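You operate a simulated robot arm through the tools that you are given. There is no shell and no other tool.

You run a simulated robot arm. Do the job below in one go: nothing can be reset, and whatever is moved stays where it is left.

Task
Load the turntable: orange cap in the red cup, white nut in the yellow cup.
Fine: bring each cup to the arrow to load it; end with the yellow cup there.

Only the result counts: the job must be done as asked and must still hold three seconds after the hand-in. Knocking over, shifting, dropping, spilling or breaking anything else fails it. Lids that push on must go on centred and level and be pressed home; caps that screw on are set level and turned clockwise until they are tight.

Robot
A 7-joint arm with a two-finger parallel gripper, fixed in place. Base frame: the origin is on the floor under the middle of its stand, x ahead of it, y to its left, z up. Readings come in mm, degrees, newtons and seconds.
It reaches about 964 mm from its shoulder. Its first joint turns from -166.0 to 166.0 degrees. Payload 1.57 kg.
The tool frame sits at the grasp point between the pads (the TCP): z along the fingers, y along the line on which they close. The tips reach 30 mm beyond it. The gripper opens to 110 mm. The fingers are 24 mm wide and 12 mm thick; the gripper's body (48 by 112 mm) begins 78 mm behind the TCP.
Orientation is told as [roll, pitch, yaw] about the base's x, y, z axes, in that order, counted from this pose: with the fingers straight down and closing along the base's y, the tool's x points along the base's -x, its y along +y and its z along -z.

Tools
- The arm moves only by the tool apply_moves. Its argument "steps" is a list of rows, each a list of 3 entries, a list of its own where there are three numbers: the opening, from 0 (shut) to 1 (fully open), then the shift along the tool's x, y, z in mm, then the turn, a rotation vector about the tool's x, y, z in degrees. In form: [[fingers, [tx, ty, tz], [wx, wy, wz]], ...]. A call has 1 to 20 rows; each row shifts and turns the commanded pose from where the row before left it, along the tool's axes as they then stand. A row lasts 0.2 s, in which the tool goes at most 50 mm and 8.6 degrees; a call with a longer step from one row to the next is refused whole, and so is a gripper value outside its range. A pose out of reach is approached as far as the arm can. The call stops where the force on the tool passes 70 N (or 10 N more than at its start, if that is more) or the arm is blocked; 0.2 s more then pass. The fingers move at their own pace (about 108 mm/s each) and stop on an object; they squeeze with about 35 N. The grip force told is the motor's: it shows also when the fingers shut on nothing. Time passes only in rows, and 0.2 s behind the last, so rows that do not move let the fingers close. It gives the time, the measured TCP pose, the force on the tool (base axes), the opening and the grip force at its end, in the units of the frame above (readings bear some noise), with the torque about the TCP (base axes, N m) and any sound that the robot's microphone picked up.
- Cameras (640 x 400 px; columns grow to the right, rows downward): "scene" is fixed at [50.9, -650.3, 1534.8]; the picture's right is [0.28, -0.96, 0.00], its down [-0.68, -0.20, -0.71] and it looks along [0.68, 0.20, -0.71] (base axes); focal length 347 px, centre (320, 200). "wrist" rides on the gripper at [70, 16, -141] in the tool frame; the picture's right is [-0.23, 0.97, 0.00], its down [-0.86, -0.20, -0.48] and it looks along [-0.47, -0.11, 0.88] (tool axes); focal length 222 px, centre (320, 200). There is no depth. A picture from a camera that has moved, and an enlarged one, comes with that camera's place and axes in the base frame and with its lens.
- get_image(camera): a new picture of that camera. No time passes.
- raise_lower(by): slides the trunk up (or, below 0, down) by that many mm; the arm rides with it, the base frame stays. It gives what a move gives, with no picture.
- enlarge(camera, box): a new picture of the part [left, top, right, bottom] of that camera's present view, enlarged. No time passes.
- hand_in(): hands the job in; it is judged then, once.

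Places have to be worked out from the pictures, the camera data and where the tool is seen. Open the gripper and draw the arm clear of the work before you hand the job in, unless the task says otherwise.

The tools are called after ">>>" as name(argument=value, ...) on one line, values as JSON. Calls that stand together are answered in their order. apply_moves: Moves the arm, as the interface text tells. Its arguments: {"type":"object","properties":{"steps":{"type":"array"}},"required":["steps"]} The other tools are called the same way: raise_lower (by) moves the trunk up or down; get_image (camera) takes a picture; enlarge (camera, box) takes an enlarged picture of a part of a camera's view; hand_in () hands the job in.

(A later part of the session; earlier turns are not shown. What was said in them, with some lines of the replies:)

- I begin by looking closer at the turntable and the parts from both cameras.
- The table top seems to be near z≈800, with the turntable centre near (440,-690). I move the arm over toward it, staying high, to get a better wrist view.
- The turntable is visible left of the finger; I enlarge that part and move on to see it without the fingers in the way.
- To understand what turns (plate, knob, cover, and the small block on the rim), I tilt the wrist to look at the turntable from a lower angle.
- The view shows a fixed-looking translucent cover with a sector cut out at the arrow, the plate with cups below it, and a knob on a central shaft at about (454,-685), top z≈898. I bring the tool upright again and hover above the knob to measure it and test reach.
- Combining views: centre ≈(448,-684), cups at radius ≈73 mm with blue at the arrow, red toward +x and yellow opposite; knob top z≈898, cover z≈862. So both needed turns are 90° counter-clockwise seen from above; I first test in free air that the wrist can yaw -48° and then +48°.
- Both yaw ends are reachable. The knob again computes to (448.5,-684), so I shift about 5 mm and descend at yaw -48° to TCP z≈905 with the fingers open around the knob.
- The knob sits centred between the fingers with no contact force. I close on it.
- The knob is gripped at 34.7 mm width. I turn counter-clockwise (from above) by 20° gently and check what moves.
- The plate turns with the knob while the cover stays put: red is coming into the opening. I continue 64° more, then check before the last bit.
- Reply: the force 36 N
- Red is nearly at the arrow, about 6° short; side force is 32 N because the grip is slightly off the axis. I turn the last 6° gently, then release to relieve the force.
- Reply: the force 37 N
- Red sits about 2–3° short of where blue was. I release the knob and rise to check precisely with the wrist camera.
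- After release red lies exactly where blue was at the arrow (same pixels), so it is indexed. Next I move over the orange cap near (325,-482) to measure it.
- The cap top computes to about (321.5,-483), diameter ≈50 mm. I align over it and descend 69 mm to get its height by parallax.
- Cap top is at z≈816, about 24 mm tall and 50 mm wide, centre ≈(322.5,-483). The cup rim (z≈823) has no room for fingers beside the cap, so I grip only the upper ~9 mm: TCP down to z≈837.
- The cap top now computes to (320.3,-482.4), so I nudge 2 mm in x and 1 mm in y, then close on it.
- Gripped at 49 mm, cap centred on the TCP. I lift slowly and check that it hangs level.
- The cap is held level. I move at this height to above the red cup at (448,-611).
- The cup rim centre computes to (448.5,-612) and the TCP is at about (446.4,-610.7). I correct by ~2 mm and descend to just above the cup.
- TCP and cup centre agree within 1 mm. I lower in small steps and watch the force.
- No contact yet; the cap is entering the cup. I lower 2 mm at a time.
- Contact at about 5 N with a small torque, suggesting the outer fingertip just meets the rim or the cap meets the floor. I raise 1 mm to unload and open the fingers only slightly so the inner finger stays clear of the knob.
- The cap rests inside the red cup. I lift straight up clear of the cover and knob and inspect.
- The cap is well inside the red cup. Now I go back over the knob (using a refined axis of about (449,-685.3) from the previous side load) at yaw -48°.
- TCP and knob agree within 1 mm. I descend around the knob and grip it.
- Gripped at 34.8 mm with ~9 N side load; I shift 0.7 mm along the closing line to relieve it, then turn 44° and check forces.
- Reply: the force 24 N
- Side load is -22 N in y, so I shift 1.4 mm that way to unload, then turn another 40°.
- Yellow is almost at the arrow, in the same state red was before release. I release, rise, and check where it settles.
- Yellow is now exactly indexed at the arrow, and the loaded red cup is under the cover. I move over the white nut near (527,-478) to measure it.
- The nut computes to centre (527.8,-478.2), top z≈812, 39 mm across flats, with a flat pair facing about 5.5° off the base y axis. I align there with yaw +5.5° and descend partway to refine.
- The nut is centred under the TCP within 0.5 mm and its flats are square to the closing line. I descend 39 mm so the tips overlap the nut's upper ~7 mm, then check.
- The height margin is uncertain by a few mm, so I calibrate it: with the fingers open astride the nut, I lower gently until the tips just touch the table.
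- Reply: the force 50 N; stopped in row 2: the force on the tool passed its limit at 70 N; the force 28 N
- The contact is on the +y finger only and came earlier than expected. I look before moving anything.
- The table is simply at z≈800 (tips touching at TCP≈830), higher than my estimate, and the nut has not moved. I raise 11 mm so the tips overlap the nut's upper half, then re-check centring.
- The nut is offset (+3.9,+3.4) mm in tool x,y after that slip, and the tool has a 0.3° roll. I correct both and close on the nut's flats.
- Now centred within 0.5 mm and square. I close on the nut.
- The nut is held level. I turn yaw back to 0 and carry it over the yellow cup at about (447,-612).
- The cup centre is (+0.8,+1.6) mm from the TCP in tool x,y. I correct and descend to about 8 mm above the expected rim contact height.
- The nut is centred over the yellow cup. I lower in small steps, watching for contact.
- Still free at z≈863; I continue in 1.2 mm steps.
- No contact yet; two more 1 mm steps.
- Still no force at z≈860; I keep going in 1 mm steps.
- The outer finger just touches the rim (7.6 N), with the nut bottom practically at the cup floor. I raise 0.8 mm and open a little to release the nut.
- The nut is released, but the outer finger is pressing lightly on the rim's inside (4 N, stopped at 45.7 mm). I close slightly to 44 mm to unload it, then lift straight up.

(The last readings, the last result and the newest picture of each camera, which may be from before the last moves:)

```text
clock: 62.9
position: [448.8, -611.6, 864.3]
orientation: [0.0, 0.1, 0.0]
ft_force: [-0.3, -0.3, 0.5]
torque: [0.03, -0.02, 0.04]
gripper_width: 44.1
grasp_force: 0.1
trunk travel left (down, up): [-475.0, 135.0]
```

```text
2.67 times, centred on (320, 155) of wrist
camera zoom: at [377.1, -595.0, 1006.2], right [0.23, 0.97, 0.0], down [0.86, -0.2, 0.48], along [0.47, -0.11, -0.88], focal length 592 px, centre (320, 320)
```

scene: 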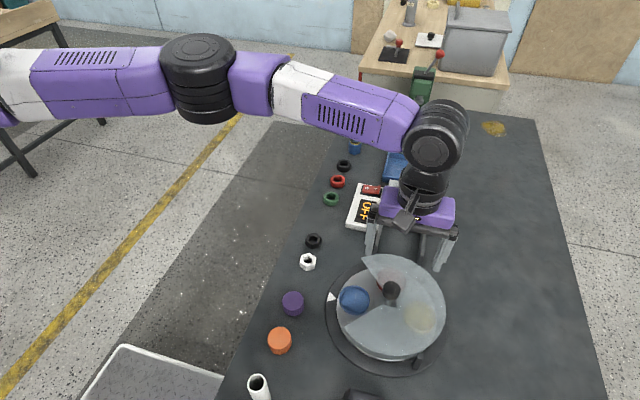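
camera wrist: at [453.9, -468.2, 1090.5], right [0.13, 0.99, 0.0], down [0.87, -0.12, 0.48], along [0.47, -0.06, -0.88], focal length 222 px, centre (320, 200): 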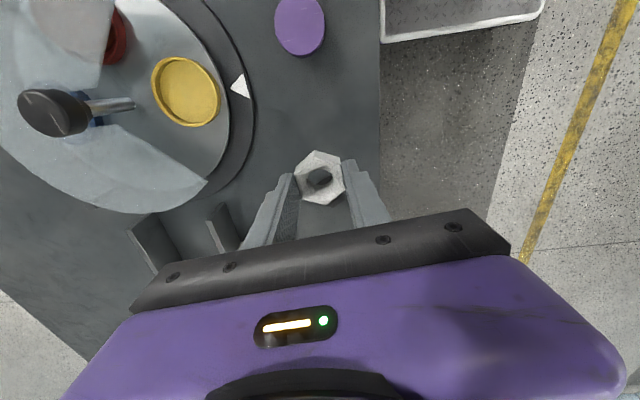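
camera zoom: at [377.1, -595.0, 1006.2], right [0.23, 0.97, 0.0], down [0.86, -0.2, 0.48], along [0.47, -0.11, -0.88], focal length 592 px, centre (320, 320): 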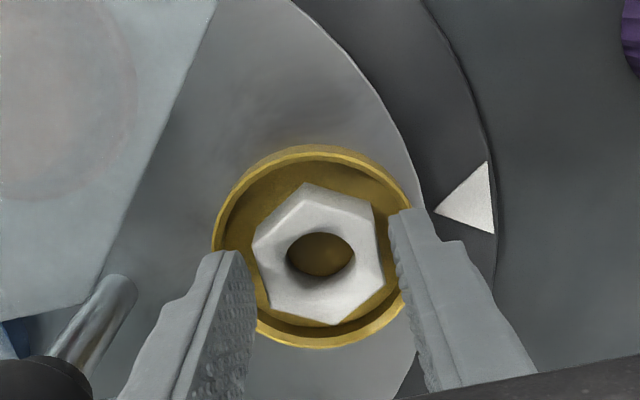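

The nut stays flat in the yellow cup and the fingers are free. I lift straight up to well above the knob, then withdraw toward the robot's side.

>>> apply_moves(steps=[[0.4, [0, 0, -10], [0, 0, 0]], [0.4, [0, 0, -30], [0, 0, 0]], [0.4, [0, 0, -45], [0, 0, 0]], [0.4, [0, 0, -45], [0, 0, 0]], [0.4, [0, 0, -45], [0, 0, 0]], [0.4, [0, 0, 0], [0, 0, 0]]])

>>> get_image(camera="wrist")

>>> enlarge(camera="wrist", box=[160, 40, 400, 220])

>>> enlarge(camera="scene", box=[320, 240, 460, 380])

```text
clock: 64.3
position: [448.0, -609.9, 1040.2]
orientation: [0.0, 0.2, 0.0]
ft_force: [-0.4, 0.1, 0.0]
torque: [-0.01, 0.02, -0.03]
gripper_width: 44.2
grasp_force: 0.1
trunk travel left (down, up): [-475.0, 135.0]
```

```text
taken
camera wrist: at [378.8, -593.4, 1182.3], right [0.23, 0.97, 0.0], down [0.86, -0.2, 0.48], along [0.47, -0.11, -0.88], focal length 222 px, centre (320, 200)
```

wrist: 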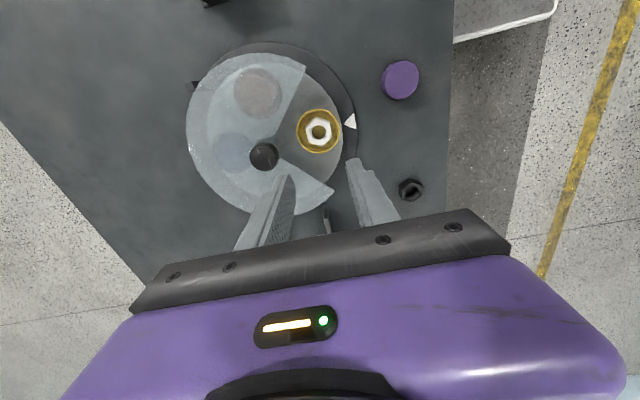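

```text
2.22 times, centred on (280, 130) of wrist
camera zoom: at [378.8, -593.4, 1182.3], right [0.23, 0.97, 0.0], down [0.86, -0.2, 0.48], along [0.47, -0.11, -0.88], focal length 494 px, centre (409, 356)
```

zoom: 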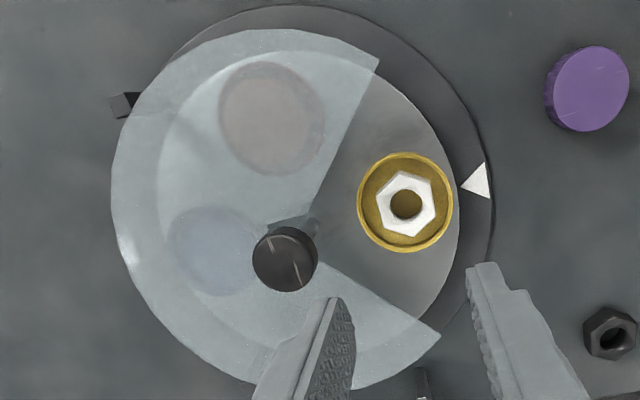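

```text
2.86 times, centred on (390, 310) of scene
camera zoom: at [50.9, -650.3, 1534.8], right [0.28, -0.96, 0.0], down [-0.68, -0.2, -0.71], along [0.68, 0.2, -0.71], focal length 992 px, centre (120, -114)
```

zoom: 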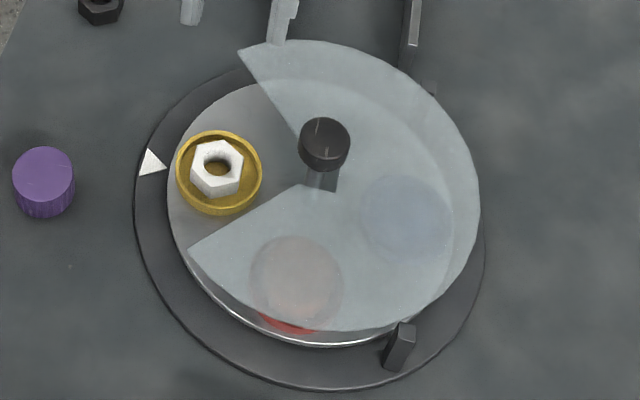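

Nut and cap are in their cups, and yellow is indexed at the arrow. I open the gripper and draw the arm back to near the starting pose, then take a last look.

>>> apply_moves(steps=[[0.6, [0, 0, -40], [0, 0, 0]], [1, [17.8, 26.5, -20], [0, 0, 0]], [1, [17.8, 26.5, -21], [0, 0, 0]], [1, [17.8, 26.5, -21], [0, 0, 0]], [1, [17.8, 26.5, -21], [0, 0, 0]], [1, [17.8, 26.5, -21], [0, 0, 0]], [1, [17.8, 26.5, -21], [0, 0, 0]], [1, [17.8, 26.5, -21], [0, 0, 0]], [1, [17.8, 26.5, -21], [0, 0, 0]], [1, [0, 0, 0], [0, 0, 0]], [1, [0, 0, 0], [0, 0, 0]]])

>>> get_image(camera="scene")

>>> enlarge(camera="scene", box=[320, 240, 460, 380])

```text
clock: 66.7
position: [305.8, -400.5, 1249.1]
orientation: [0.0, 0.0, 0.0]
ft_force: [-0.3, -0.6, 0.0]
torque: [0.04, 0.0, -0.02]
gripper_width: 109.9
grasp_force: 0.0
trunk travel left (down, up): [-475.0, 135.0]
```

```text
taken
```

scene: 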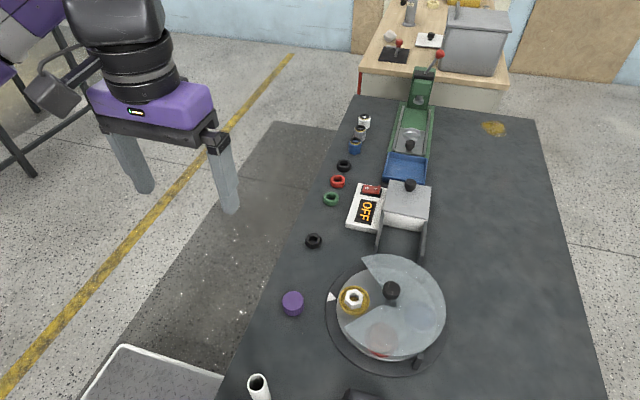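

```text
2.86 times, centred on (390, 310) of scene
camera zoom: at [50.9, -650.3, 1534.8], right [0.28, -0.96, 0.0], down [-0.68, -0.2, -0.71], along [0.68, 0.2, -0.71], focal length 992 px, centre (120, -114)
```

zoom: 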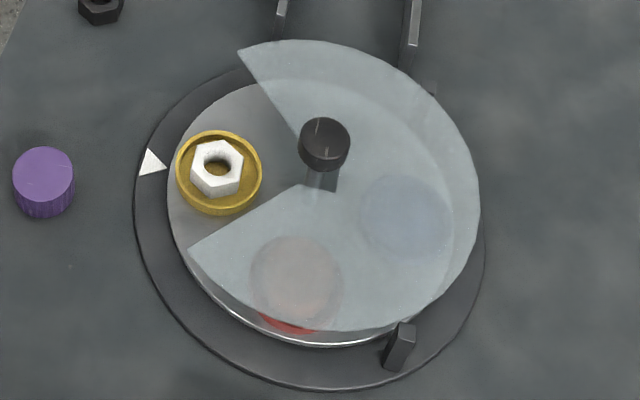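

The final view shows the white nut in the yellow cup at the arrow, the red cup with the cap under the cover, everything else undisturbed, and the arm clear with the gripper open. I hand in.

>>> hand_in()

```text
The job is handed in.
```

The turntable is loaded and handed in: the orange cap is in the red cup, the white nut is in the yellow cup, and the yellow cup is at the arrow. I haven't seen the judge's verdict.

- **Loading:** I brought each cup to the arrow with the centre knob before loading it, turning counter-clockwise by 90° each time.
- **Final check:** In the last pictures the yellow cup sits exactly where the blue cup started, in line with the arrow. The nut lies flat in it. The red cup is now under the translucent cover, so there I could only see the cap dimly through it.
- **Contact along the way:** The fingertips touched the table once, beside the nut. The push passed the 70 N limit and stopped that move, but the nut did not shift. The outer fingertip also lightly touched the cup rims during placing.
- **Everything else:** Nothing else looks out of place in the final view. The gripper is open and the arm is back near its starting pose.
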